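You operate a simulated robot arm through the tools that you are given. There is no shell and no other tool. Be economical: measure what you need, move in short steps, check, and stop when the job is done.

Carry out the task below with a simulated robot arm. There is one attempt and no reset: what you move stays moved.

Task
Take the adapter off the test socket and check the job card's step on the check box.
Fine: adapter in the open drawer; plug the box in; guard shut; that step alone; one test. Set down upright: adapter.

The check looks at the end state, three seconds after you hand in, the way a careful person would. Anything else that was tipped, shoved, dropped, spilled or broken makes it a failure.

Robot
A 7-joint arm with a two-finger parallel gripper on a trunk, on a base that drives. Base frame: it is fixed to the floor where the robot stands at the start and does not move with it; the origin is under the middle of the robot, x ahead of it, y to its left, z up. Readings come in m, degrees, newtons and seconds.
Its first joint turns from -166.0 to 166.0 degrees. Places, roughly: beep switch [0.9, 0, 1]; check box [0.5, -0.3, 0.8]; check knob [0.6, -0.2, 0.8]; fan switch [0.6, -0.5, 1]; inside of the tester drawer [0.6, 0, 0.7]; job card [0.6, -0.3, 0.9]; lead clip (4x3x11 cm) [0.5, -0.1, 0.8]; screen knob [0.8, -0.1, 1]. Payload 4.4 kg.
Tool frame: the origin (TCP) lies between the finger pads and is the grasp point; the fingertips stand 0.023 m ahead of it; z points along the fingers, y is the line along which they close. The gripper opens to 0.094 m. The fingers are 0.038 m wide and 0.01 m thick; the gripper's body (0.054 by 0.096 m) begins 0.039 m behind the TCP.
Orientation is told as [roll, pitch, yaw] about the base's x, y, z axes, in that order, counted from this pose: with the fingers straight down and closing along the base's y, the tool's x points along the base's -x, its y along +y and its z along -z.

Tools
- The arm moves only by the tool arm_command. Its argument "rows" is a list of rows, each an object (a shift or turn left out is 0, a gripper value left out holds the last) with "slide": the shift along the tool's x, y, z in m, a list of three; "rotation": the turn, a rotation vector about the tool's x, y, z in degrees, a list of three; "grip": the opening, from 0 (shut) to 1 (fully open). In form: [{"slide": [x, y, z], "rotation": [rx, ry, rz], "grip": grip}, ...]. A call has 1 to 10 rows; each row is the pose to reach, as a shift and turn from the pose commanded when the call began, along the tool's axes at that moment. Rows are played at 5 a second. More than 0.05 m and 8.6 degrees between two rows, or a gripper value outside its range, and nothing of the call is played. Where a pose cannot be reached the arm comes as near as it can. A force on the tool above 40 N (or 10 N above the force at the start of the call, whichever is more), or a blocked arm, ends the call early, and 0.2 s more pass. Each finger travels about 0.108 m/s and halts on what it meets, pressing with about 38 N; the grip force reading is that of the motor and also rises with nothing between the fingers. The clock runs only during rows and for 0.2 s after the last one: add rows that repeat a pose to give the fingers time. The reply holds the time, the measured pose of the TCP, the force on the tool along the base axes, the opening and the grip force, in the units named above and with some noise, with the torque about the TCP (base axes, N m) and any sound that the robot's microphone picked up.
- Cameras (640 x 400 px; columns grow to the right, rows downward): "scene" is now at [0.1751, 0.1983, 1.4632]; the picture's right is [-0.44, -0.90, 0.00], its down [-0.57, 0.28, -0.77] and it looks along [0.69, -0.34, -0.64] (base axes); focal length 288 px, centre (320, 200). "wrist" rides on the gripper at [0.086, 0.016, -0.074] in the tool frame; the picture's right is [-0.18, 0.98, 0.00], its down [-0.58, -0.11, -0.81] and it looks along [-0.79, -0.15, 0.59] (tool axes); focal length 243 px, centre (320, 200). There is no depth. A picture from a camera that has moved, and an enlarged one, comes with that camera's place and axes in the base frame and with its lens.
- capture(camera): a new picture of that camera. The clock stands still meanwhile.
- roll_base(legs): drives the robot by 1 to 6 legs, each [ahead, left, turn to the left] in m, m and degrees, along the robot's own axes; the way and the turn of a leg run together, so that a leg with both is an arc; at most 1.5 m and 180 degrees a leg. The arm and the cameras ride along, it lands a little off, and it stops where it bumps. It gives what a move gives.
- pan_tilt(pan, tilt): turns the head with the scene camera to pan (to the left, within 120 degrees either way) and tilt (down, from -29 to 69), counted from straight ahead of the robot. It gives what a move gives.
- inspect(camera, box): a new picture of the part [left, top, right, bottom] of that camera's present view, enlarged. The clock stands still meanwhile.
- sign_off(): hands the job in; it is judged then, once.

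Work in short steps. Places have to be worked out from the pictures, the camera data and where the tool is seen: move nearer, look again, correct. Check each grasp and each placing, and mend what went wrong. You have 120 turns and 82 pictures in all, those below and enlarged ones among them. Open the gripper and draw the arm clear of the work before you hand the job in, unless the task says otherwise; then end with one line.

The tools are called after ">>>" by a JSON object that holds its "op" and its "data". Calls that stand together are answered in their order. arm_command: Moves the arm, as the interface text tells. Its arguments: {"type":"object","properties":{"rows":{"type":"array","items":{"type":"object","properties":{"slide":{"type":"array","items":{"type":"number"}},"rotation":{"type":"array","items":{"type":"number"}},"grip":{"type":"number"}}}}},"required":["rows"]} The other tools are called the same way: roll_base (legs) drives the base; pan_tilt (pan, tilt) turns the head that bears the scene camera; capture (camera) takes a picture; inspect (camera, box) takes an enlarged picture of a part of a camera's view; sign_off () hands the job in.

At the start:

```text
time: 0.0
tool_pos: [0.6321, -0.0548, 1.2147]
tcp_rot: [-0.1, 0.0, 0.0]
contact_force: [0.2, -1.0, 0.6]
wrist_torque: [-0.01, -0.02, 0.03]
finger_gap: 0.0941
finger_force: 0.0
robot x, y, heading: [0.0026, 0.0006, 0.1]
head pan, tilt: [-26.1, 39.7]
```

scene: 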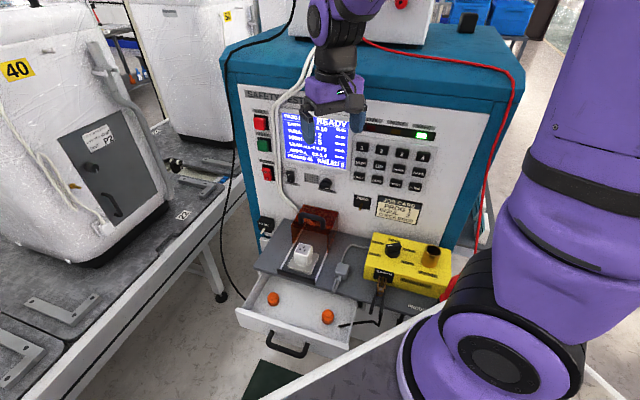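
wrist: 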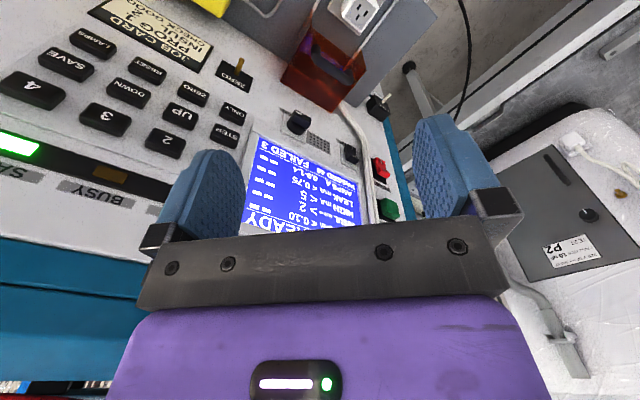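

The panel, adapter, check box and drawer are in view. I'll enlarge the panel and the bench area to read the details.

>>> {"op": "inspect", "data": {"camera": "scene", "box": [230, 80, 450, 220]}}

>>> {"op": "inspect", "data": {"camera": "scene", "box": [230, 190, 460, 360]}}

>>> {"op": "inspect", "data": {"camera": "wrist", "box": [0, 0, 420, 260]}}

```text
2.86 times, centred on (340, 150) of scene
camera zoom: at [0.1751, 0.1983, 1.4632], right [-0.44, -0.9, 0.0], down [-0.57, 0.28, -0.77], along [0.69, -0.34, -0.64], focal length 822 px, centre (263, 343)
```

zoom: 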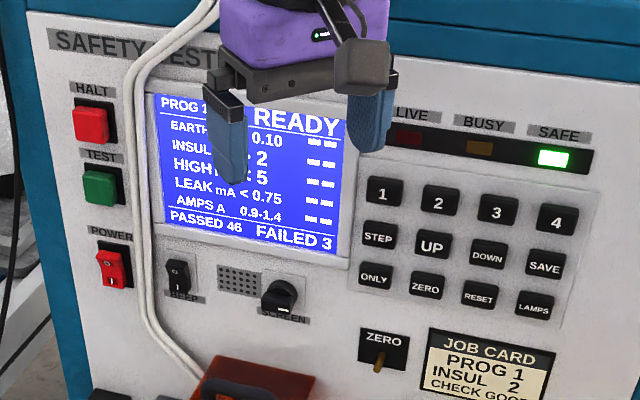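

```text
2.35 times, centred on (345, 275) of scene
camera zoom: at [0.1751, 0.1983, 1.4632], right [-0.44, -0.9, 0.0], down [-0.57, 0.28, -0.77], along [0.69, -0.34, -0.64], focal length 677 px, centre (261, 24)
```

zoom: 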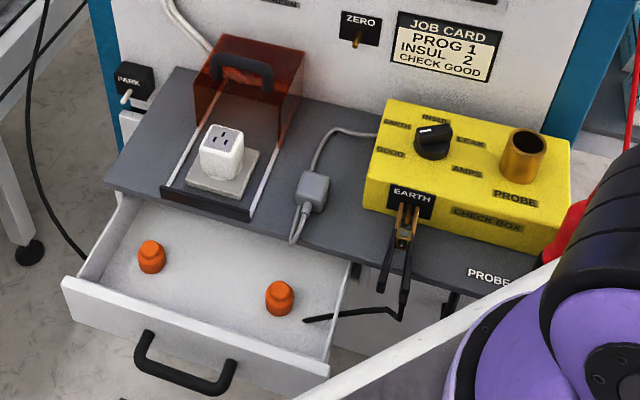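

```text
1.52 times, centred on (210, 130) of wrist
camera zoom: at [0.5453, -0.0391, 1.2874], right [0.18, 0.98, 0.0], down [0.58, -0.11, 0.81], along [0.79, -0.15, -0.59], focal length 370 px, centre (488, 307)
```

zoom: 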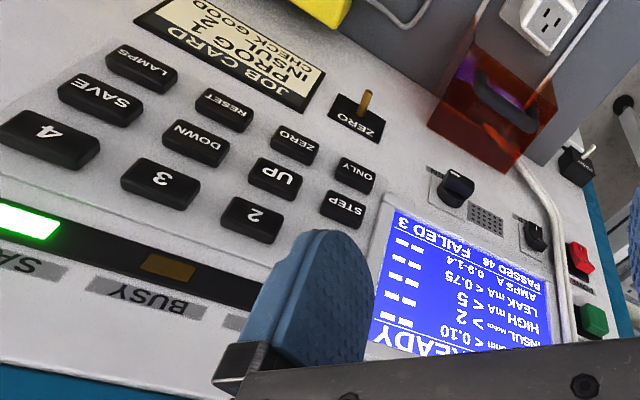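

The zoom stays sharp, so I'll enlarge the check box and the card area further.

>>> {"op": "inspect", "data": {"camera": "scene", "box": [355, 220, 455, 300]}}

>>> {"op": "inspect", "data": {"camera": "scene", "box": [330, 255, 450, 345]}}

>>> {"op": "inspect", "data": {"camera": "scene", "box": [250, 195, 370, 300]}}

```text
5.00 times, centred on (405, 260) of scene
camera zoom: at [0.1751, 0.1983, 1.4632], right [-0.44, -0.9, 0.0], down [-0.57, 0.28, -0.77], along [0.69, -0.34, -0.64], focal length 1438 px, centre (-105, -100)
```

zoom: 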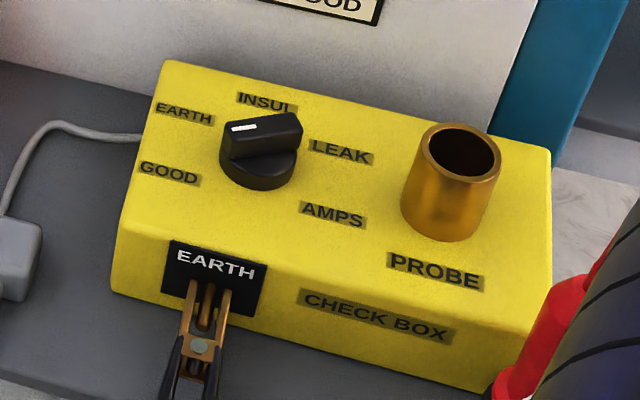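

```text
4.44 times, centred on (390, 300) of scene
camera zoom: at [0.1751, 0.1983, 1.4632], right [-0.44, -0.9, 0.0], down [-0.57, 0.28, -0.77], along [0.69, -0.34, -0.64], focal length 1278 px, centre (9, -244)
```

zoom: 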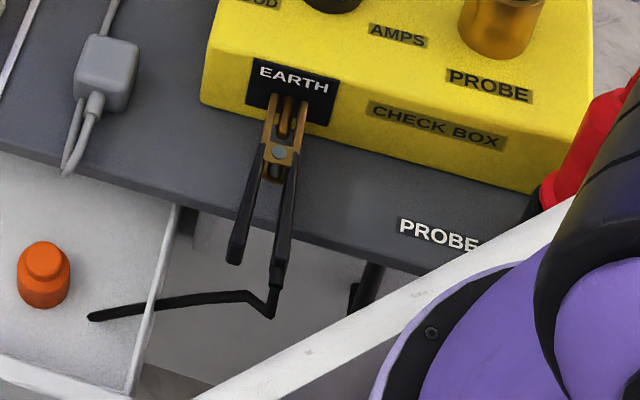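

```text
3.81 times, centred on (310, 248) of scene
camera zoom: at [0.1751, 0.1983, 1.4632], right [-0.44, -0.9, 0.0], down [-0.57, 0.28, -0.77], along [0.69, -0.34, -0.64], focal length 1096 px, centre (358, 19)
```

zoom: 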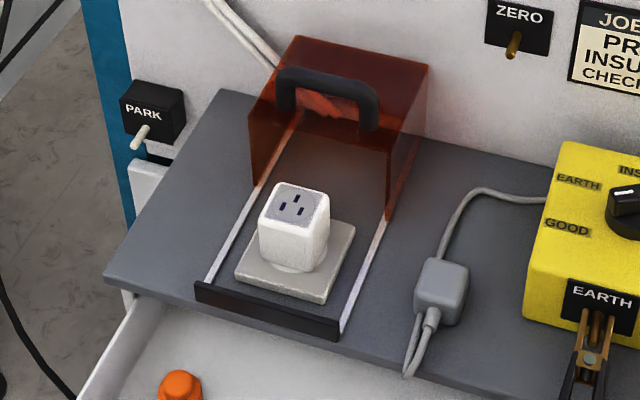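

The check box's knob points at EARTH, the card says PROG 1 / INSUL 2 / CHECK GOOD, and the clip is on the box's EARTH stud. Triangulating puts the adapter near (0.684, 0.003, top 0.83), with the tester facing heading about -44°. I'll turn the tool to match and move to a viewing pose behind the adapter.

>>> {"op": "arm_command", "data": {"rows": [{"slide": [0.0033, 0.0208, 0.037], "rotation": [0, 0, 7.33], "grip": 1}, {"slide": [0.0066, 0.0416, 0.074], "rotation": [0, 0, 14.66]}, {"slide": [0.01, 0.0624, 0.111], "rotation": [0, 0, 22]}, {"slide": [0.0132, 0.0832, 0.148], "rotation": [0, 0, 29.33]}, {"slide": [0.0165, 0.104, 0.185], "rotation": [0, 0, 36.66]}, {"slide": [0.02, 0.125, 0.22], "rotation": [0, 0, 44]}, {"slide": [0.02, 0.125, 0.22], "rotation": [0, 0, 44]}]}}

>>> {"op": "capture", "data": {"camera": "wrist"}}

>>> {"op": "capture", "data": {"camera": "scene"}}

```text
time: 1.6
tool_pos: [0.6121, 0.07, 0.9918]
tcp_rot: [0.0, 0.0, -44.2]
contact_force: [0.4, 1.0, -0.4]
wrist_torque: [-0.02, 0.0, 0.02]
finger_gap: 0.0939
finger_force: 0.1
robot x, y, heading: [0.0019, -0.0001, 0.1]
head pan, tilt: [-26.1, 39.7]
```

```text
73 pictures are left
camera wrist: at [0.5601, 0.1421, 1.065], right [0.82, 0.58, 0.0], down [0.34, -0.48, 0.81], along [0.47, -0.66, -0.59], focal length 243 px, centre (320, 200)
```

wrist: 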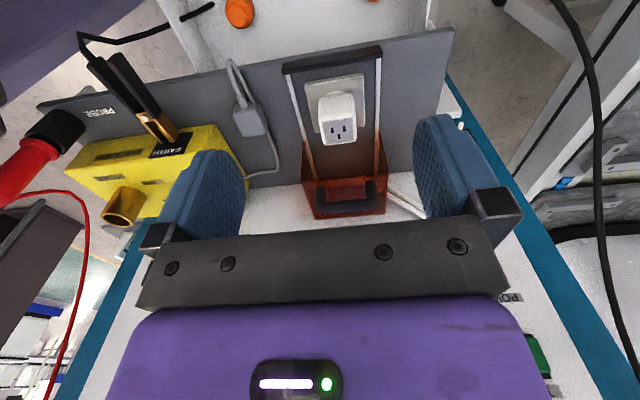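

```text
72 pictures are left
camera scene: at [0.175, 0.1983, 1.4632], right [-0.44, -0.9, 0.0], down [-0.57, 0.28, -0.77], along [0.69, -0.34, -0.64], focal length 288 px, centre (320, 200)
```

scene: 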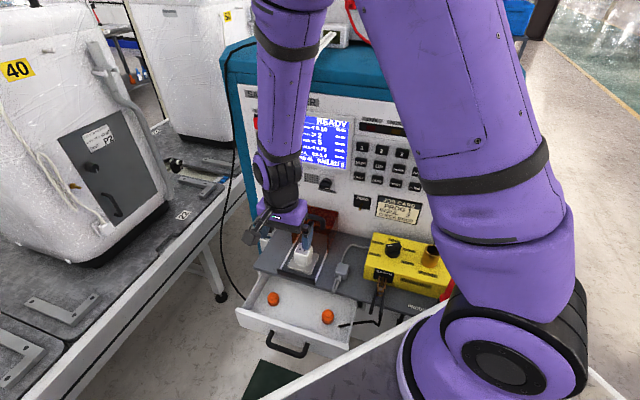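

The adapter and the socket show well from the wrist. I'll zoom in to measure them.

>>> {"op": "inspect", "data": {"camera": "wrist", "box": [220, 30, 440, 220]}}

>>> {"op": "inspect", "data": {"camera": "scene", "box": [240, 215, 380, 310]}}

```text
2.11 times, centred on (330, 125) of wrist
camera zoom: at [0.5601, 0.1421, 1.065], right [0.82, 0.58, 0.0], down [0.34, -0.48, 0.81], along [0.47, -0.66, -0.59], focal length 511 px, centre (299, 358)
```

zoom: 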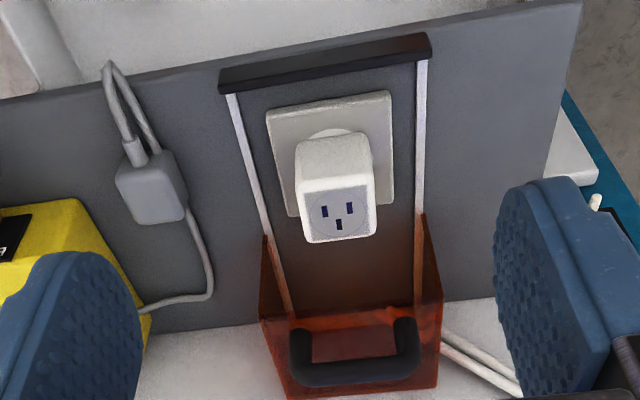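

```text
4.21 times, centred on (310, 262) of scene
camera zoom: at [0.175, 0.1983, 1.4632], right [-0.44, -0.9, 0.0], down [-0.57, 0.28, -0.77], along [0.69, -0.34, -0.64], focal length 1211 px, centre (362, -63)
```

zoom: 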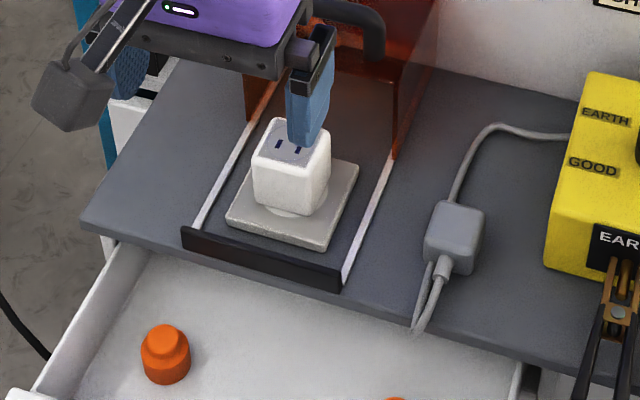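

Both views agree: the adapter's top centre is near (0.682, 0.004, 0.83), and it is about 4 cm wide. I'll move above it and check the alignment before going down.

>>> {"op": "arm_command", "data": {"rows": [{"slide": [-0.04, 0, 0.02]}, {"slide": [-0.08, 0.001, 0.05]}, {"slide": [-0.096, 0.0015, 0.09]}, {"slide": [-0.096, 0.0015, 0.09]}]}}

>>> {"op": "capture", "data": {"camera": "wrist"}}

>>> {"op": "inspect", "data": {"camera": "scene", "box": [240, 195, 380, 310]}}

```text
time: 2.6
tool_pos: [0.6814, 0.0067, 0.9035]
tcp_rot: [0.0, -0.1, -44.0]
contact_force: [0.1, -0.1, 0.8]
wrist_torque: [0.0, -0.02, -0.02]
finger_gap: 0.0939
finger_force: 0.1
robot x, y, heading: [0.0048, -0.0025, -0.0]
head pan, tilt: [-26.1, 39.7]
```

```text
69 pictures are left
camera wrist: at [0.6304, 0.0775, 0.9769], right [0.82, 0.58, 0.0], down [0.34, -0.48, 0.81], along [0.47, -0.66, -0.59], focal length 243 px, centre (320, 200)
```

wrist: 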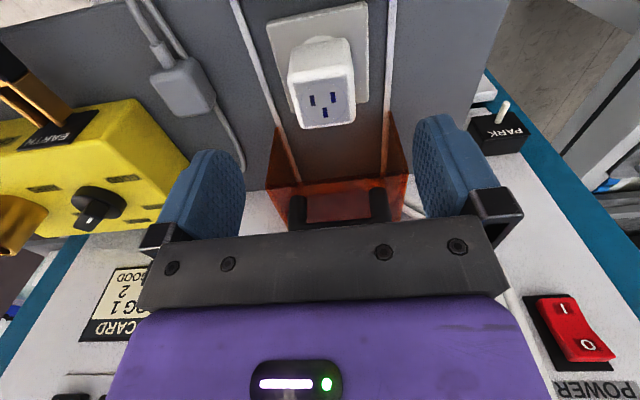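

```text
3.48 times, centred on (310, 252) of scene
camera zoom: at [0.1749, 0.1983, 1.4632], right [-0.44, -0.9, 0.0], down [-0.57, 0.28, -0.77], along [0.69, -0.34, -0.64], focal length 1000 px, centre (355, 17)
```

zoom: 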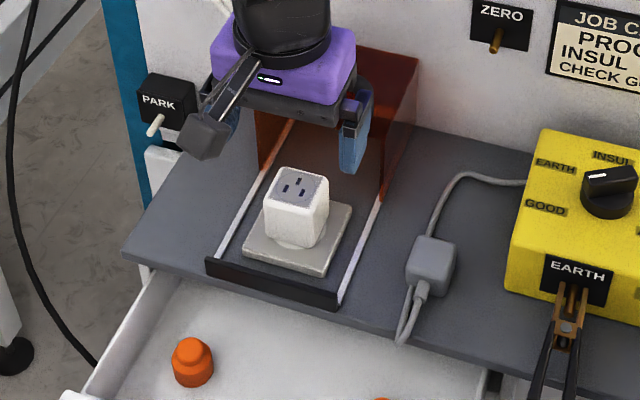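

Alignment holds within 2 mm, and the guard's front is about 7 cm ahead, so the fingers clear it. I'll go down to z≈0.812 and close.

>>> {"op": "arm_command", "data": {"rows": [{"slide": [0, 0.001, 0.04]}, {"slide": [0, 0.001, 0.075]}, {"slide": [0, 0.001, 0.0915]}, {"slide": [0, 0.001, 0.0915]}, {"slide": [0, 0.001, 0.0915], "grip": 0}, {"slide": [0, 0.001, 0.0915], "grip": 0}, {"slide": [0, 0.001, 0.0915], "grip": 0}, {"slide": [0, 0.001, 0.0915], "grip": 0}]}}

>>> {"op": "capture", "data": {"camera": "wrist"}}

>>> {"op": "inspect", "data": {"camera": "scene", "box": [240, 195, 380, 310]}}

```text
time: 4.4
tool_pos: [0.6838, 0.0055, 0.8123]
tcp_rot: [-0.1, 0.1, -44.0]
contact_force: [-0.3, -0.8, 0.1]
wrist_torque: [0.0, 0.0, 0.02]
finger_gap: 0.0442
finger_force: 38.0
robot x, y, heading: [0.0008, -0.003, -0.0]
head pan, tilt: [-26.1, 39.7]
```

```text
67 pictures are left
camera wrist: at [0.6316, 0.077, 0.8855], right [0.82, 0.58, 0.0], down [0.34, -0.48, 0.81], along [0.47, -0.66, -0.59], focal length 243 px, centre (320, 200)
```

wrist: 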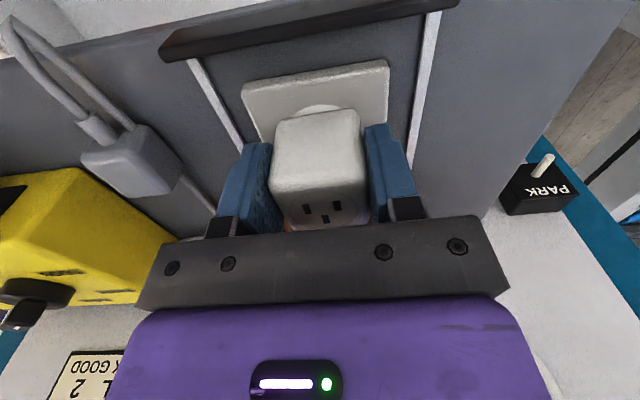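

```text
3.48 times, centred on (310, 252) of scene
camera zoom: at [0.1751, 0.1984, 1.4632], right [-0.44, -0.9, 0.0], down [-0.57, 0.28, -0.77], along [0.69, -0.34, -0.64], focal length 1000 px, centre (355, 17)
```

zoom: 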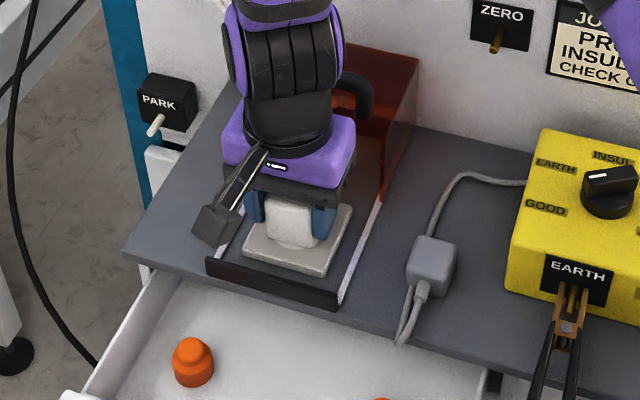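

The adapter is gripped (gap 44 mm). I'll pull it straight up.

>>> {"op": "arm_command", "data": {"rows": [{"slide": [0, 0, -0.01]}, {"slide": [0, 0, -0.025]}, {"slide": [0, 0, -0.05]}, {"slide": [0, 0, -0.09]}, {"slide": [0, 0, -0.12]}, {"slide": [0, 0, -0.12]}]}}

>>> {"op": "capture", "data": {"camera": "wrist"}}

>>> {"op": "inspect", "data": {"camera": "scene", "box": [220, 195, 400, 370]}}

```text
time: 5.8
tool_pos: [0.6834, 0.0055, 0.9344]
tcp_rot: [0.0, -0.1, -44.0]
contact_force: [1.4, 0.0, -0.7]
wrist_torque: [0.04, 0.01, 0.0]
finger_gap: 0.0446
finger_force: 37.9
robot x, y, heading: [-0.0025, 0.0005, -0.1]
head pan, tilt: [-26.1, 39.7]
```

```text
65 pictures are left
camera wrist: at [0.6315, 0.0768, 1.0083], right [0.82, 0.58, 0.0], down [0.34, -0.48, 0.81], along [0.47, -0.66, -0.59], focal length 243 px, centre (320, 200)
```

wrist: 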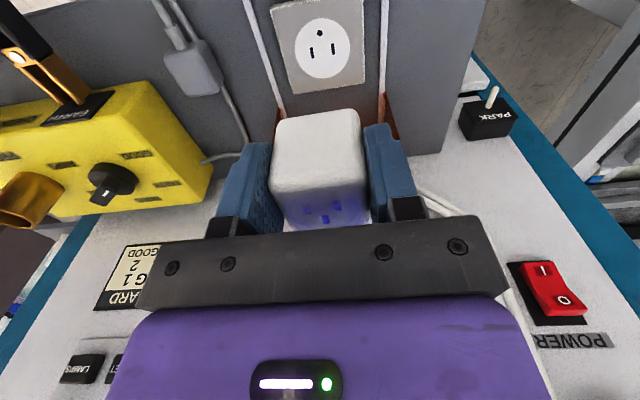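

```text
2.29 times, centred on (310, 282) of scene
camera zoom: at [0.1753, 0.1983, 1.4632], right [-0.44, -0.9, 0.0], down [-0.57, 0.28, -0.77], along [0.69, -0.34, -0.64], focal length 658 px, centre (343, 11)
```

zoom: 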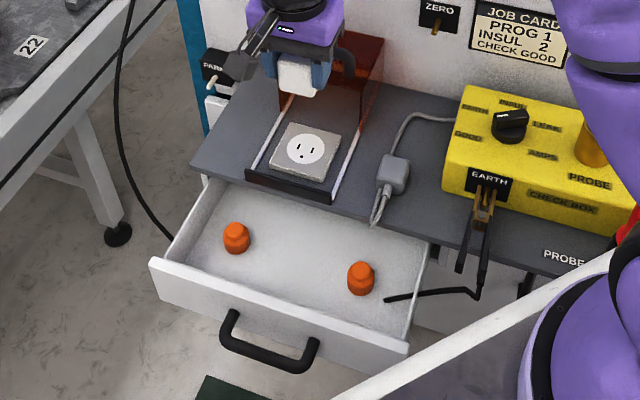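

The adapter is off and held. From two views the drawer bottles are near (0.539,-0.004) and (0.659,0.117), so I'll aim midway between them. I'll move back over the drawer and lower partway, then look.

>>> {"op": "arm_command", "data": {"rows": [{"slide": [0.04, -0.008, 0]}, {"slide": [0.08, -0.016, 0]}, {"slide": [0.116, -0.022, 0.01]}, {"slide": [0.116, -0.022, 0.05]}, {"slide": [0.116, -0.022, 0.09]}, {"slide": [0.116, -0.022, 0.12]}, {"slide": [0.116, -0.022, 0.12]}]}}

>>> {"op": "capture", "data": {"camera": "wrist"}}

>>> {"op": "inspect", "data": {"camera": "scene", "box": [220, 195, 400, 370]}}

```text
time: 7.4
tool_pos: [0.5827, 0.0714, 0.8109]
tcp_rot: [0.0, 0.0, -44.1]
contact_force: [-0.1, 0.2, -0.8]
wrist_torque: [0.0, 0.03, 0.01]
finger_gap: 0.0442
finger_force: 38.0
robot x, y, heading: [0.0004, 0.0037, -0.0]
head pan, tilt: [-26.1, 39.7]
```

```text
63 pictures are left
camera wrist: at [0.5312, 0.1429, 0.8856], right [0.82, 0.58, 0.0], down [0.34, -0.48, 0.81], along [0.47, -0.66, -0.59], focal length 243 px, centre (320, 200)
```

wrist: 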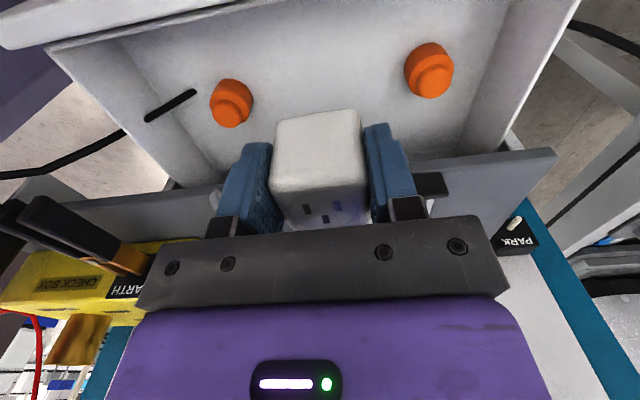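

```text
2.29 times, centred on (310, 282) of scene
camera zoom: at [0.175, 0.1984, 1.4632], right [-0.44, -0.9, 0.0], down [-0.57, 0.28, -0.77], along [0.69, -0.34, -0.64], focal length 658 px, centre (343, 11)
```

zoom: 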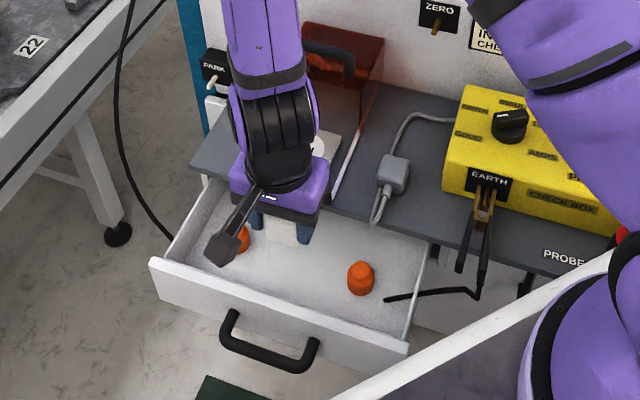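

The adapter is midway between the bottles with the bench edge clear. I'll lower slowly until it touches the floor.

>>> {"op": "arm_command", "data": {"rows": [{"slide": [0, 0, 0.03]}, {"slide": [0, 0, 0.05]}, {"slide": [0, 0, 0.06]}, {"slide": [0, 0, 0.066]}, {"slide": [0, 0, 0.072]}, {"slide": [0, 0, 0.078]}]}}

>>> {"op": "inspect", "data": {"camera": "scene", "box": [240, 235, 360, 345]}}

>>> {"op": "capture", "data": {"camera": "wrist"}}

```text
time: 8.8
tool_pos: [0.5858, 0.0695, 0.7348]
tcp_rot: [0.0, 0.0, -44.0]
contact_force: [-0.2, -0.7, -0.6]
wrist_torque: [-0.01, 0.04, -0.02]
finger_gap: 0.0443
finger_force: 37.9
robot x, y, heading: [-0.0014, -0.001, -0.0]
head pan, tilt: [-26.1, 39.7]
```

```text
3.64 times, centred on (300, 290) of scene
camera zoom: at [0.1751, 0.1984, 1.4632], right [-0.44, -0.9, 0.0], down [-0.57, 0.28, -0.77], along [0.69, -0.34, -0.64], focal length 1046 px, centre (393, -127)
```

zoom: 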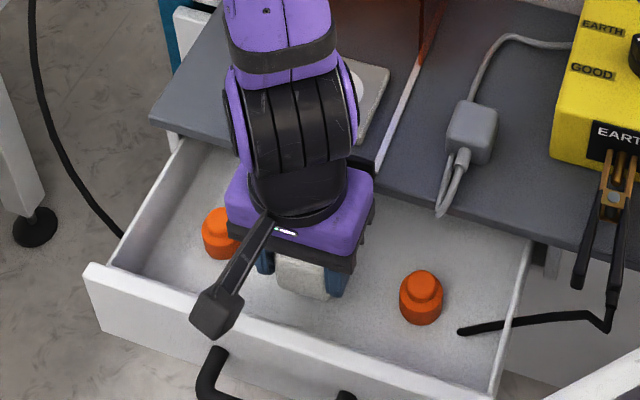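

```text
60 pictures are left
camera wrist: at [0.5333, 0.1415, 0.8085], right [0.82, 0.58, 0.0], down [0.34, -0.48, 0.81], along [0.47, -0.66, -0.59], focal length 243 px, centre (320, 200)
```

wrist: 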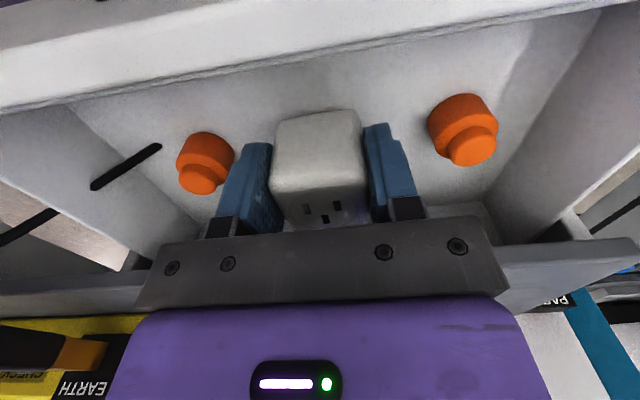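

No contact yet. I'll keep lowering in small steps.

>>> {"op": "arm_command", "data": {"rows": [{"slide": [0, 0, 0.005]}, {"slide": [0, 0, 0.009]}, {"slide": [0, 0, 0.013]}, {"slide": [0, 0, 0.017]}, {"slide": [0, 0, 0.021]}, {"slide": [0, 0, 0.025]}, {"slide": [0, 0, 0.025]}]}}

```text
time: 10.3
tool_pos: [0.5837, 0.0714, 0.7116]
tcp_rot: [0.1, -0.1, -44.0]
contact_force: [-1.4, -2.3, 15.1]
wrist_torque: [-0.25, 0.14, -0.02]
finger_gap: 0.0441
finger_force: 38.0
robot x, y, heading: [0.0011, -0.0015, -0.0]
head pan, tilt: [-26.1, 39.7]
stopped in row 7: the force on the tool passed its limit at 60 N (the readings are from after the stop); the commanded pose is now the measured one
```

There is contact at z≈0.712. I'll confirm it's the adapter on the floor.

>>> {"op": "inspect", "data": {"camera": "scene", "box": [240, 235, 360, 345]}}

>>> {"op": "capture", "data": {"camera": "wrist"}}

```text
3.64 times, centred on (300, 290) of scene
camera zoom: at [0.1746, 0.1983, 1.4633], right [-0.44, -0.9, 0.0], down [-0.57, 0.28, -0.77], along [0.69, -0.34, -0.64], focal length 1046 px, centre (393, -127)
```

zoom: 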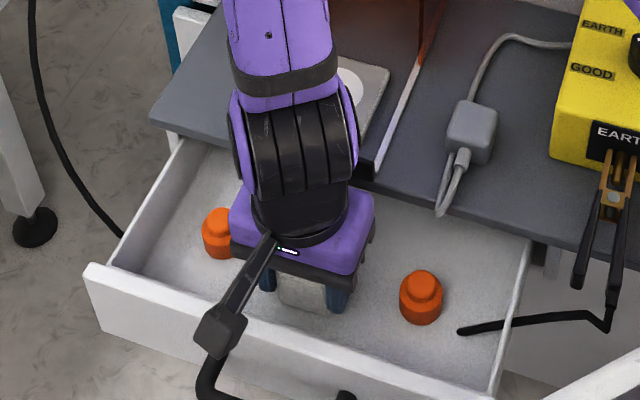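

```text
58 pictures are left
camera wrist: at [0.5325, 0.1416, 0.7848], right [0.82, 0.58, 0.0], down [0.34, -0.48, 0.81], along [0.47, -0.66, -0.59], focal length 243 px, centre (320, 200)
```

wrist: 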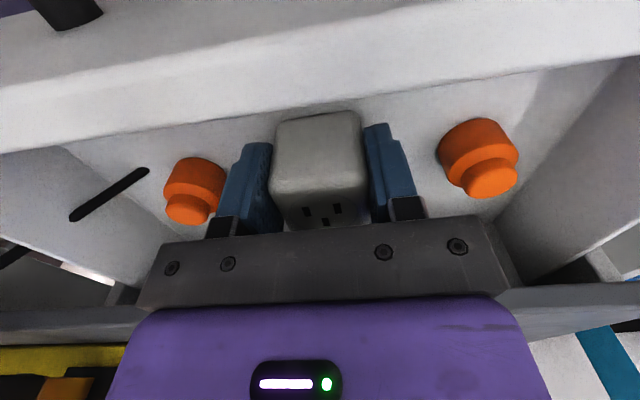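

The expected floor (about 0.665) matches the adapter's bottom, so it is seated. I'll open the fingers slightly, because of the bottles, and rise.

>>> {"op": "arm_command", "data": {"rows": [{"slide": [0, 0, -0.001], "grip": 0.65}, {"slide": [0, 0, -0.001], "grip": 0.65}, {"slide": [0, 0, -0.001], "grip": 0.65}, {"slide": [0, 0, -0.03]}, {"slide": [0, 0, -0.07]}, {"slide": [0, 0, -0.11]}, {"slide": [0, 0, -0.15]}, {"slide": [0, 0, -0.19]}, {"slide": [0, 0, -0.2]}]}}

>>> {"op": "inspect", "data": {"camera": "scene", "box": [220, 195, 400, 370]}}

>>> {"op": "capture", "data": {"camera": "wrist"}}

```text
time: 12.3
tool_pos: [0.5856, 0.0715, 0.9097]
tcp_rot: [0.1, 0.0, -44.0]
contact_force: [0.9, 0.1, -0.2]
wrist_torque: [-0.03, -0.03, 0.0]
finger_gap: 0.0612
finger_force: 0.0
robot x, y, heading: [0.0016, 0.0029, -0.0]
head pan, tilt: [-26.1, 39.7]
```

```text
2.29 times, centred on (310, 282) of scene
camera zoom: at [0.1754, 0.1983, 1.4632], right [-0.44, -0.9, 0.0], down [-0.57, 0.28, -0.77], along [0.69, -0.34, -0.64], focal length 658 px, centre (343, 11)
```

zoom: 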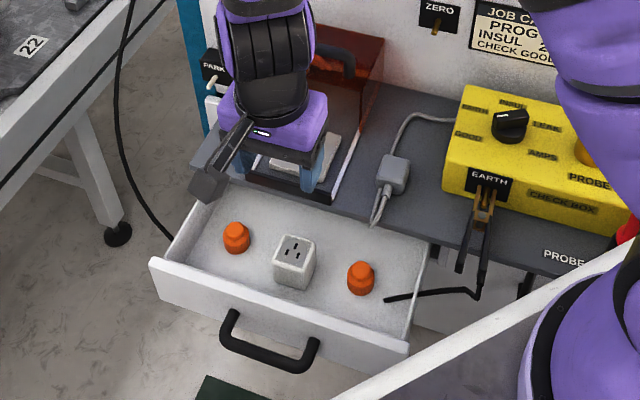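

```text
56 pictures are left
camera wrist: at [0.5337, 0.1424, 0.9834], right [0.82, 0.58, 0.0], down [0.34, -0.48, 0.81], along [0.47, -0.66, -0.59], focal length 243 px, centre (320, 200)
```

wrist: 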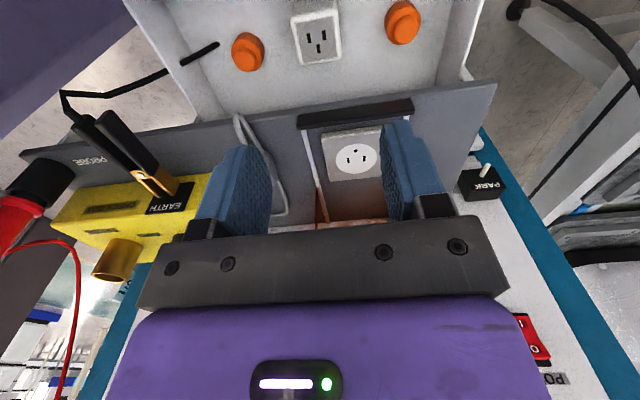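

The adapter stands upright between the bottles. Next is the grey plug, near (0.608,-0.084). I'll move over there for a closer look.

>>> {"op": "arm_command", "data": {"rows": [{"slide": [0, -0.04, 0], "grip": 1}, {"slide": [-0.01, -0.08, 0]}, {"slide": [-0.02, -0.096, 0]}, {"slide": [-0.02, -0.096, 0]}]}}

>>> {"op": "inspect", "data": {"camera": "wrist", "box": [200, 40, 440, 200]}}

>>> {"op": "inspect", "data": {"camera": "scene", "box": [315, 220, 385, 290]}}

```text
time: 13.3
tool_pos: [0.5541, -0.008, 0.9075]
tcp_rot: [0.0, 0.0, -44.0]
contact_force: [-0.1, 0.6, 0.4]
wrist_torque: [0.01, 0.01, 0.0]
finger_gap: 0.0938
finger_force: 0.1
out of reach, approached as far as the arm can: row 2, 3, 4
robot x, y, heading: [-0.0011, -0.0041, -0.1]
head pan, tilt: [-26.1, 39.7]
```

```text
2.50 times, centred on (320, 120) of wrist
camera zoom: at [0.5021, 0.0639, 0.9809], right [0.81, 0.58, 0.0], down [0.34, -0.48, 0.81], along [0.47, -0.66, -0.59], focal length 606 px, centre (320, 400)
```

zoom: 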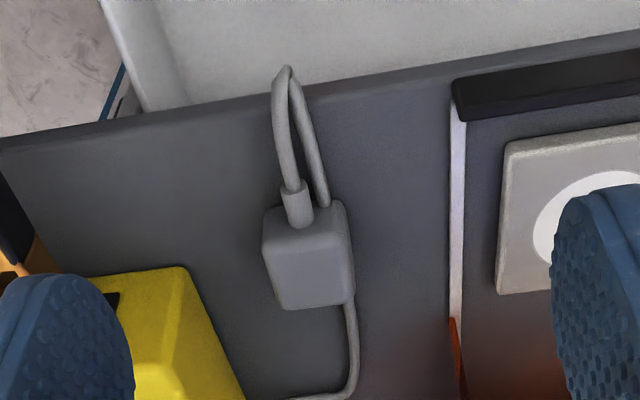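

```text
5.71 times, centred on (350, 255) of scene
camera zoom: at [0.175, 0.1984, 1.4632], right [-0.44, -0.9, 0.0], down [-0.57, 0.28, -0.77], along [0.69, -0.34, -0.64], focal length 1644 px, centre (149, -114)
```

zoom: 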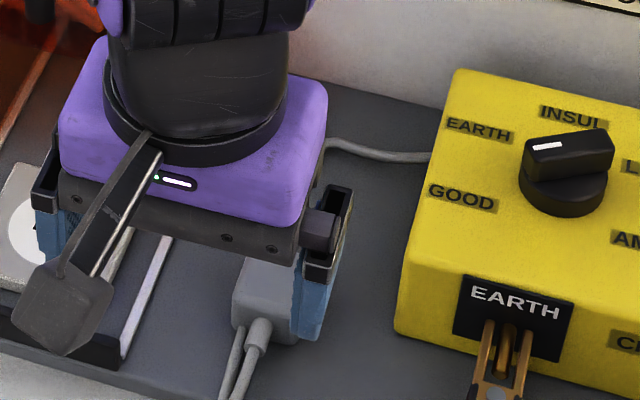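

Standing here the arm is near its inner reach limit, so I want to back off a little. I'll check the floor around first.

>>> {"op": "pan_tilt", "data": {"pan": 75, "tilt": 55}}

>>> {"op": "capture", "data": {"camera": "scene"}}

>>> {"op": "pan_tilt", "data": {"pan": 120, "tilt": 50}}

>>> {"op": "capture", "data": {"camera": "scene"}}

>>> {"op": "pan_tilt", "data": {"pan": -90, "tilt": 55}}

>>> {"op": "capture", "data": {"camera": "scene"}}

```text
time: 15.1
tool_pos: [0.5538, -0.0072, 0.9072]
tcp_rot: [0.1, 0.0, -44.0]
contact_force: [-0.5, 1.0, -0.8]
wrist_torque: [-0.03, -0.01, -0.01]
finger_gap: 0.0941
finger_force: 0.0
robot x, y, heading: [-0.0007, -0.0023, 0.1]
head pan, tilt: [75.0, 55.0]
```

```text
53 pictures are left
camera scene: at [0.1173, 0.3055, 1.4422], right [0.97, -0.26, 0.0], down [-0.21, -0.79, -0.57], along [0.15, 0.55, -0.82], focal length 288 px, centre (320, 200)
```

scene: 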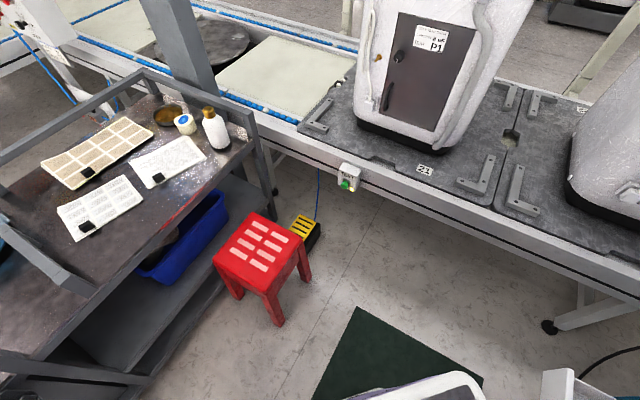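

```text
time: 16.2
tool_pos: [0.5535, -0.0066, 0.9072]
tcp_rot: [0.0, 0.0, -44.0]
contact_force: [-0.1, -0.5, 1.0]
wrist_torque: [-0.01, 0.02, -0.05]
finger_gap: 0.094
finger_force: 0.1
robot x, y, heading: [0.0009, -0.0029, -0.1]
head pan, tilt: [120.0, 50.0]
```

```text
52 pictures are left
camera scene: at [0.0602, 0.3026, 1.4487], right [0.87, 0.5, 0.0], down [0.38, -0.66, -0.64], along [-0.32, 0.56, -0.77], focal length 288 px, centre (320, 200)
```

scene: 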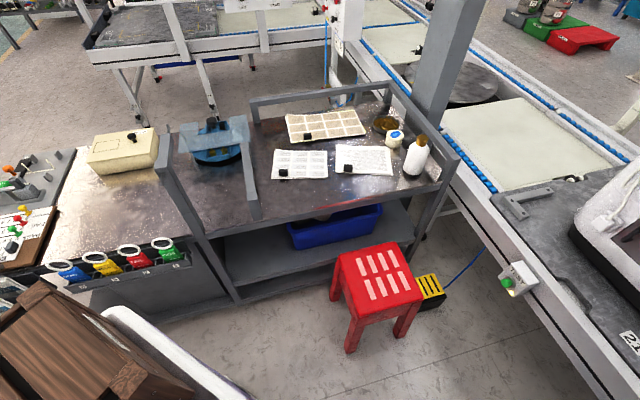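

```text
time: 19.2
tool_pos: [0.5542, -0.0076, 0.9077]
tcp_rot: [0.0, 0.1, -44.2]
contact_force: [0.6, -0.2, 0.4]
wrist_torque: [-0.02, 0.01, 0.02]
finger_gap: 0.0941
finger_force: 0.1
robot x, y, heading: [-0.0001, -0.0019, -0.0]
head pan, tilt: [-90.0, 55.0]
```

```text
51 pictures are left
camera scene: at [0.0986, 0.1638, 1.4421], right [-1.0, 0.0, 0.0], down [0.0, 0.82, -0.57], along [0.0, -0.57, -0.82], focal length 288 px, centre (320, 200)
```

scene: 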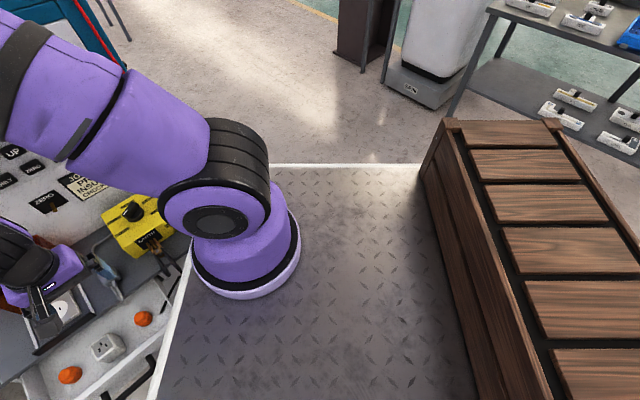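

The stool and table leave room for a small back-left shift. The arm is high enough to ride along safely, so I'll shift 8 cm back and 6 cm left.

>>> {"op": "roll_base", "data": {"legs": [[-0.08, 0.06, 0]]}}

>>> {"op": "pan_tilt", "data": {"pan": -30, "tilt": 42}}

>>> {"op": "capture", "data": {"camera": "scene"}}

```text
time: 20.4
tool_pos: [0.4731, 0.053, 0.9071]
tcp_rot: [-0.1, 0.0, -44.0]
contact_force: [-0.6, 0.0, 0.5]
wrist_torque: [-0.01, 0.01, 0.01]
finger_gap: 0.094
finger_force: 0.1
robot x, y, heading: [-0.0814, 0.0604, -0.1]
head pan, tilt: [-90.0, 55.0]
```

```text
time: 21.7
tool_pos: [0.4724, 0.0526, 0.908]
tcp_rot: [-0.1, 0.1, -44.0]
contact_force: [0.2, 0.3, -0.1]
wrist_torque: [0.0, -0.01, 0.01]
finger_gap: 0.094
finger_force: 0.1
robot x, y, heading: [-0.0805, 0.0601, 0.0]
head pan, tilt: [-30.0, 42.0]
```

```text
50 pictures are left
camera scene: at [0.0897, 0.2538, 1.4599], right [-0.5, -0.87, 0.0], down [-0.58, 0.34, -0.74], along [0.64, -0.37, -0.67], focal length 288 px, centre (320, 200)
```

scene: 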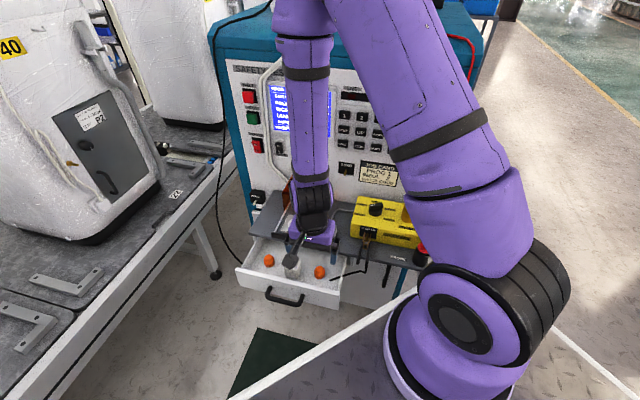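

The base moved as asked and nothing was touched. The plug's top centre is near (0.604,-0.084,0.782), about 36 mm wide, with its cord leaving on the robot side. I'll move over it and check.

>>> {"op": "arm_command", "data": {"rows": [{"slide": [-0.045, -0.001, 0]}, {"slide": [-0.09, -0.003, 0]}, {"slide": [-0.135, -0.005, 0]}, {"slide": [-0.175, -0.006, 0]}, {"slide": [-0.19, -0.006, 0.02]}, {"slide": [-0.19, -0.006, 0.03]}, {"slide": [-0.19, -0.006, 0.03]}]}}

>>> {"op": "capture", "data": {"camera": "wrist"}}

>>> {"op": "inspect", "data": {"camera": "scene", "box": [270, 170, 420, 280]}}

```text
time: 23.3
tool_pos: [0.6054, -0.0852, 0.877]
tcp_rot: [0.0, -0.1, -44.0]
contact_force: [-0.6, 0.1, -0.1]
wrist_torque: [-0.01, 0.02, 0.02]
finger_gap: 0.0942
finger_force: 0.1
robot x, y, heading: [-0.078, 0.0559, 0.2]
head pan, tilt: [-30.0, 42.0]
```

```text
49 pictures are left
camera wrist: at [0.5524, -0.0135, 0.9508], right [0.82, 0.58, 0.0], down [0.34, -0.48, 0.81], along [0.47, -0.66, -0.59], focal length 243 px, centre (320, 200)
```

wrist: 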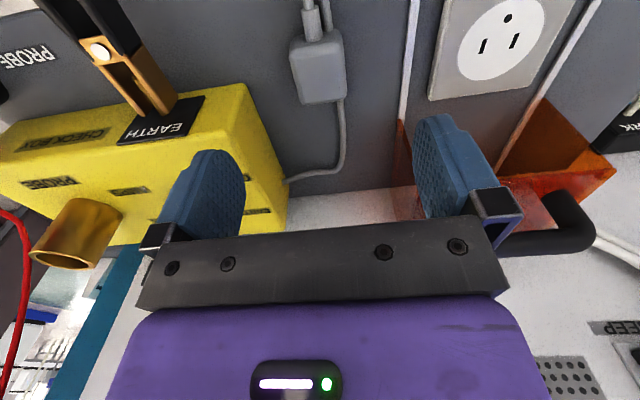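

```text
3.64 times, centred on (345, 225) of scene
camera zoom: at [0.0898, 0.2538, 1.4599], right [-0.5, -0.87, 0.0], down [-0.58, 0.33, -0.74], along [0.64, -0.37, -0.67], focal length 1046 px, centre (229, 109)
```

zoom: 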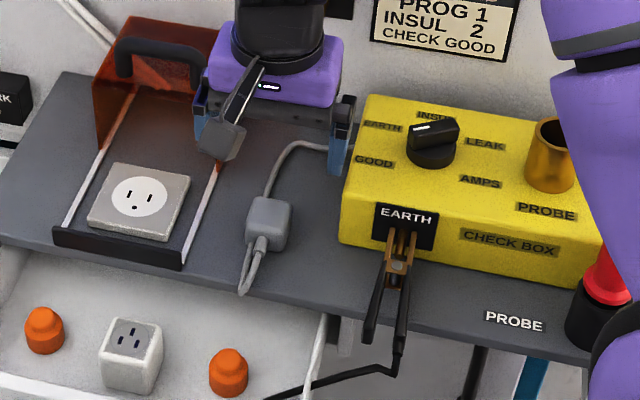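

The box's left face is about 4.7 cm to the right of the plug, so I'll open only to about 68 mm and shift back 5 mm. Then I'll descend and grip the plug.

>>> {"op": "arm_command", "data": {"rows": [{"slide": [0.005, -0.001, 0], "grip": 0.72}, {"slide": [0.005, -0.001, 0.03]}, {"slide": [0.005, -0.001, 0.065]}, {"slide": [0.005, -0.001, 0.09]}, {"slide": [0.005, -0.001, 0.097]}, {"slide": [0.005, -0.001, 0.097]}, {"slide": [0.005, -0.001, 0.097], "grip": 0}, {"slide": [0.005, -0.001, 0.097], "grip": 0}, {"slide": [0.005, -0.001, 0.097], "grip": 0}]}}

>>> {"op": "capture", "data": {"camera": "wrist"}}

```text
time: 24.5
tool_pos: [0.6018, -0.0792, 0.7831]
tcp_rot: [0.2, 0.0, -44.0]
contact_force: [-4.9, 3.0, 21.3]
wrist_torque: [-0.37, 0.91, -0.15]
finger_gap: 0.0686
finger_force: 1.0
robot x, y, heading: [-0.0802, 0.0596, -0.1]
head pan, tilt: [-30.0, 42.0]
stopped in row 6: the force on the tool passed its limit at 50 N (the readings are from after the stop); the commanded pose is now the measured one
```

```text
47 pictures are left
camera wrist: at [0.5496, -0.0081, 0.8567], right [0.82, 0.58, 0.0], down [0.34, -0.48, 0.81], along [0.47, -0.66, -0.59], focal length 243 px, centre (320, 200)
```

wrist: 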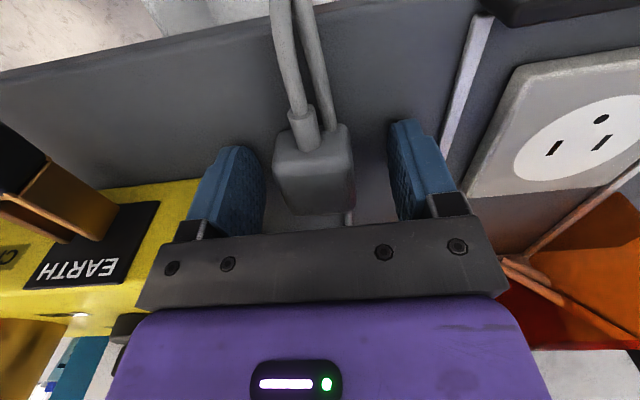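

The fingertips touched the bench (surface about 0.76) at the right finger only. I'll rise 2 mm and close on the plug.

>>> {"op": "arm_command", "data": {"rows": [{"slide": [0, -0.002, -0.003], "grip": 0.72}, {"slide": [0, -0.002, -0.003], "grip": 0.3}, {"slide": [0, -0.002, -0.003], "grip": 0}, {"slide": [0, -0.002, -0.003], "grip": 0}, {"slide": [0, -0.002, -0.003], "grip": 0}]}}

>>> {"op": "capture", "data": {"camera": "wrist"}}

```text
time: 25.7
tool_pos: [0.6011, -0.0811, 0.7854]
tcp_rot: [0.1, -0.1, -44.0]
contact_force: [0.2, 0.0, 0.7]
wrist_torque: [0.03, -0.01, 0.01]
finger_gap: 0.0354
finger_force: 37.9
robot x, y, heading: [-0.0824, 0.0576, 0.0]
head pan, tilt: [-30.0, 42.0]
```

```text
46 pictures are left
camera wrist: at [0.5487, -0.0108, 0.8583], right [0.82, 0.58, 0.0], down [0.34, -0.48, 0.81], along [0.47, -0.66, -0.59], focal length 243 px, centre (320, 200)
```

wrist: 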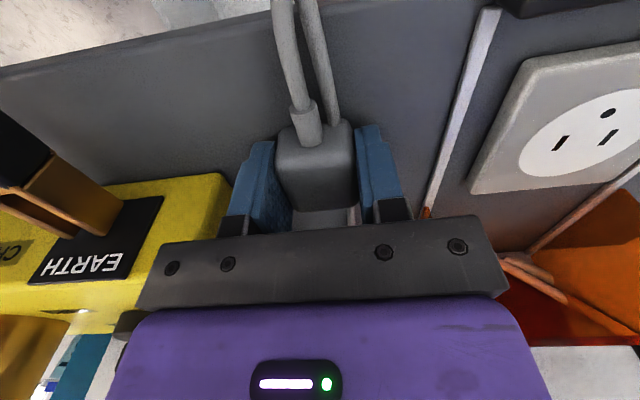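

The plug is gripped (35 mm). I'll lift it 6 cm and look for the prongs.

>>> {"op": "arm_command", "data": {"rows": [{"slide": [0, 0, -0.02]}, {"slide": [0, 0, -0.05]}, {"slide": [0, 0, -0.07]}, {"slide": [0, 0, -0.07]}]}}

>>> {"op": "inspect", "data": {"camera": "wrist", "box": [200, 60, 440, 240]}}

>>> {"op": "inspect", "data": {"camera": "scene", "box": [290, 190, 390, 270]}}

```text
time: 26.7
tool_pos: [0.6007, -0.0825, 0.8538]
tcp_rot: [0.1, -0.1, -43.9]
contact_force: [0.3, 0.2, -1.2]
wrist_torque: [0.03, 0.04, 0.0]
finger_gap: 0.0352
finger_force: 37.6
robot x, y, heading: [-0.077, 0.0594, 0.1]
head pan, tilt: [-30.0, 42.0]
```

```text
2.22 times, centred on (320, 150) of wrist
camera zoom: at [0.5484, -0.0097, 0.9282], right [0.82, 0.58, 0.0], down [0.34, -0.48, 0.81], along [0.47, -0.66, -0.59], focal length 539 px, centre (320, 311)
```

zoom: 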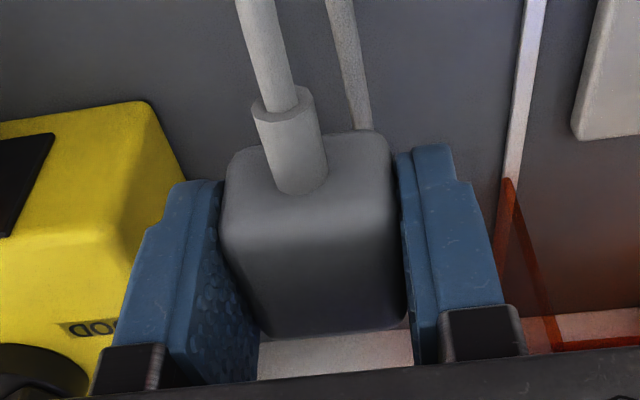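

```text
5.00 times, centred on (340, 230) of scene
camera zoom: at [0.0899, 0.2538, 1.4599], right [-0.5, -0.87, 0.0], down [-0.58, 0.33, -0.74], along [0.64, -0.37, -0.67], focal length 1438 px, centre (220, 50)
```

zoom: 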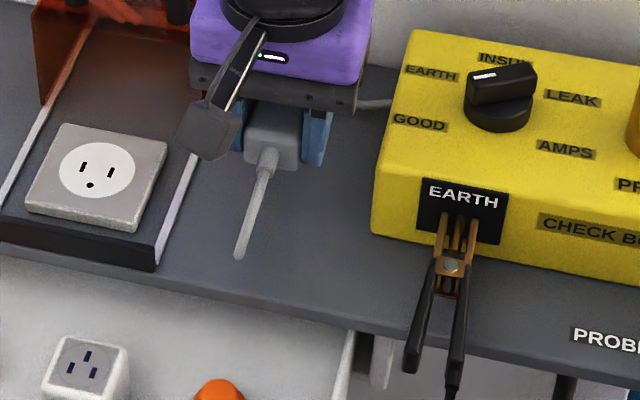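

The prongs aren't visible from above. I'll raise the plug a bit and tilt it back to look at its underside.

>>> {"op": "arm_command", "data": {"rows": [{"slide": [0.0, 0, -0.03]}, {"slide": [0.0, 0, -0.06], "rotation": [0, 8, 0]}, {"slide": [0.0, 0, -0.07], "rotation": [0, 16, 0]}, {"slide": [0.0, 0, -0.07], "rotation": [0, 24, 0]}, {"slide": [0.0, 0, -0.07], "rotation": [0, 32, 0]}, {"slide": [0.0, 0, -0.07], "rotation": [0, 40, 0]}, {"slide": [0.0, 0, -0.07], "rotation": [0, 48, 0]}, {"slide": [0.0, 0, -0.07], "rotation": [0, 48, 0]}]}}

>>> {"op": "inspect", "data": {"camera": "scene", "box": [270, 150, 400, 270]}}

```text
time: 28.5
tool_pos: [0.5972, -0.077, 0.927]
tcp_rot: [0.3, 48.0, -43.5]
contact_force: [-0.3, 0.3, 0.3]
wrist_torque: [0.03, -0.03, -0.03]
finger_gap: 0.0353
finger_force: 37.8
robot x, y, heading: [-0.0772, 0.0595, 0.1]
head pan, tilt: [-30.0, 42.0]
heard: click, click
```

```text
3.33 times, centred on (335, 210) of scene
camera zoom: at [0.0851, 0.2576, 1.4599], right [-0.5, -0.87, 0.0], down [-0.58, 0.33, -0.75], along [0.65, -0.37, -0.67], focal length 959 px, centre (270, 167)
```

zoom: 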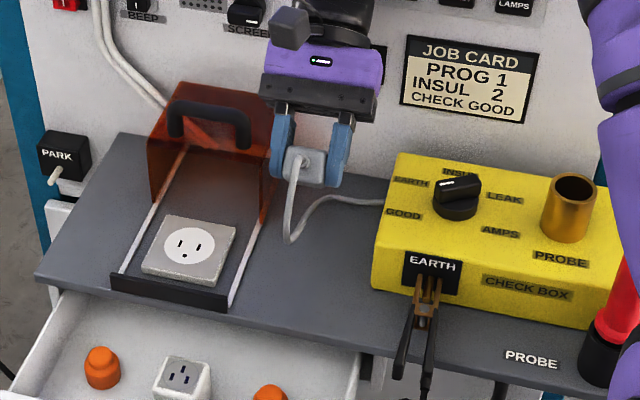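

I heard two clicks, so the tilted hand may have touched panel keys. I'll look at the underside once while it's exposed, then back off and check the screen.

>>> {"op": "inspect", "data": {"camera": "scene", "box": [300, 180, 350, 225]}}

>>> {"op": "inspect", "data": {"camera": "scene", "box": [230, 70, 410, 210]}}

```text
8.89 times, centred on (325, 202) of scene
camera zoom: at [0.0851, 0.2576, 1.4599], right [-0.5, -0.87, 0.0], down [-0.58, 0.33, -0.75], along [0.65, -0.37, -0.67], focal length 2557 px, centre (276, 178)
```

zoom: 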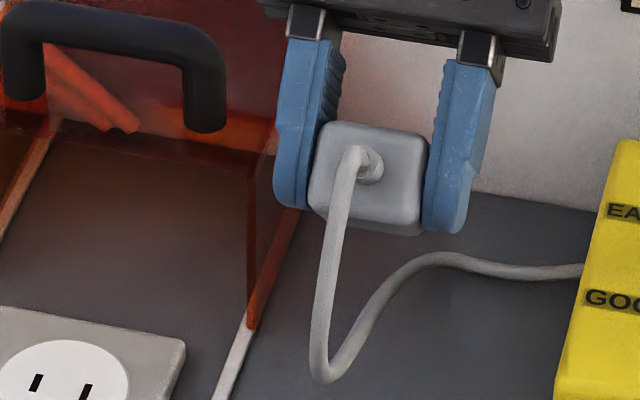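

```text
2.86 times, centred on (320, 140) of scene
camera zoom: at [0.0851, 0.2576, 1.4599], right [-0.5, -0.87, 0.0], down [-0.58, 0.33, -0.75], along [0.65, -0.37, -0.67], focal length 822 px, centre (320, 371)
```

zoom: 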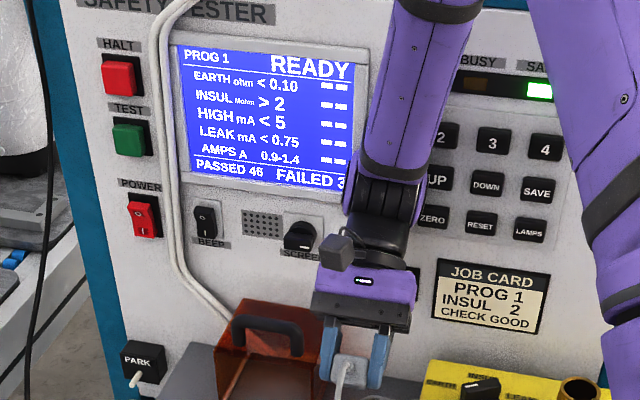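

The screen still reads READY with no visible step marking. I'll untilt, moving away from the panel, and then check.

>>> {"op": "arm_command", "data": {"rows": [{"slide": [0.02, 0, 0.0], "rotation": [0, -8, 0]}, {"slide": [0.04, 0, 0.0], "rotation": [0, -16, 0]}, {"slide": [0.05, 0, 0.0], "rotation": [0, -24, 0]}, {"slide": [0.06, 0, 0.0], "rotation": [0, -32, 0]}, {"slide": [0.06, 0, 0.0], "rotation": [0, -40, 0]}, {"slide": [0.06, 0, 0.0], "rotation": [0, -48, 0]}, {"slide": [0.06, 0, 0.0], "rotation": [0, -48, 0]}]}}

>>> {"op": "inspect", "data": {"camera": "scene", "box": [220, 60, 420, 260]}}

```text
time: 30.1
tool_pos: [0.5727, -0.0532, 0.9689]
tcp_rot: [0.1, -0.1, -44.0]
contact_force: [0.9, 0.5, -0.9]
wrist_torque: [0.01, -0.02, 0.02]
finger_gap: 0.0352
finger_force: 38.1
robot x, y, heading: [-0.0812, 0.0603, 0.1]
head pan, tilt: [-30.0, 42.0]
```

```text
2.00 times, centred on (320, 160) of scene
camera zoom: at [0.0897, 0.2538, 1.4599], right [-0.5, -0.87, 0.0], down [-0.58, 0.33, -0.74], along [0.64, -0.37, -0.67], focal length 575 px, centre (320, 280)
```

zoom: 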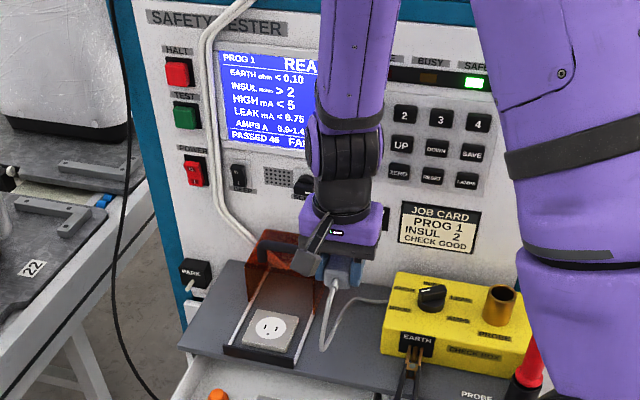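

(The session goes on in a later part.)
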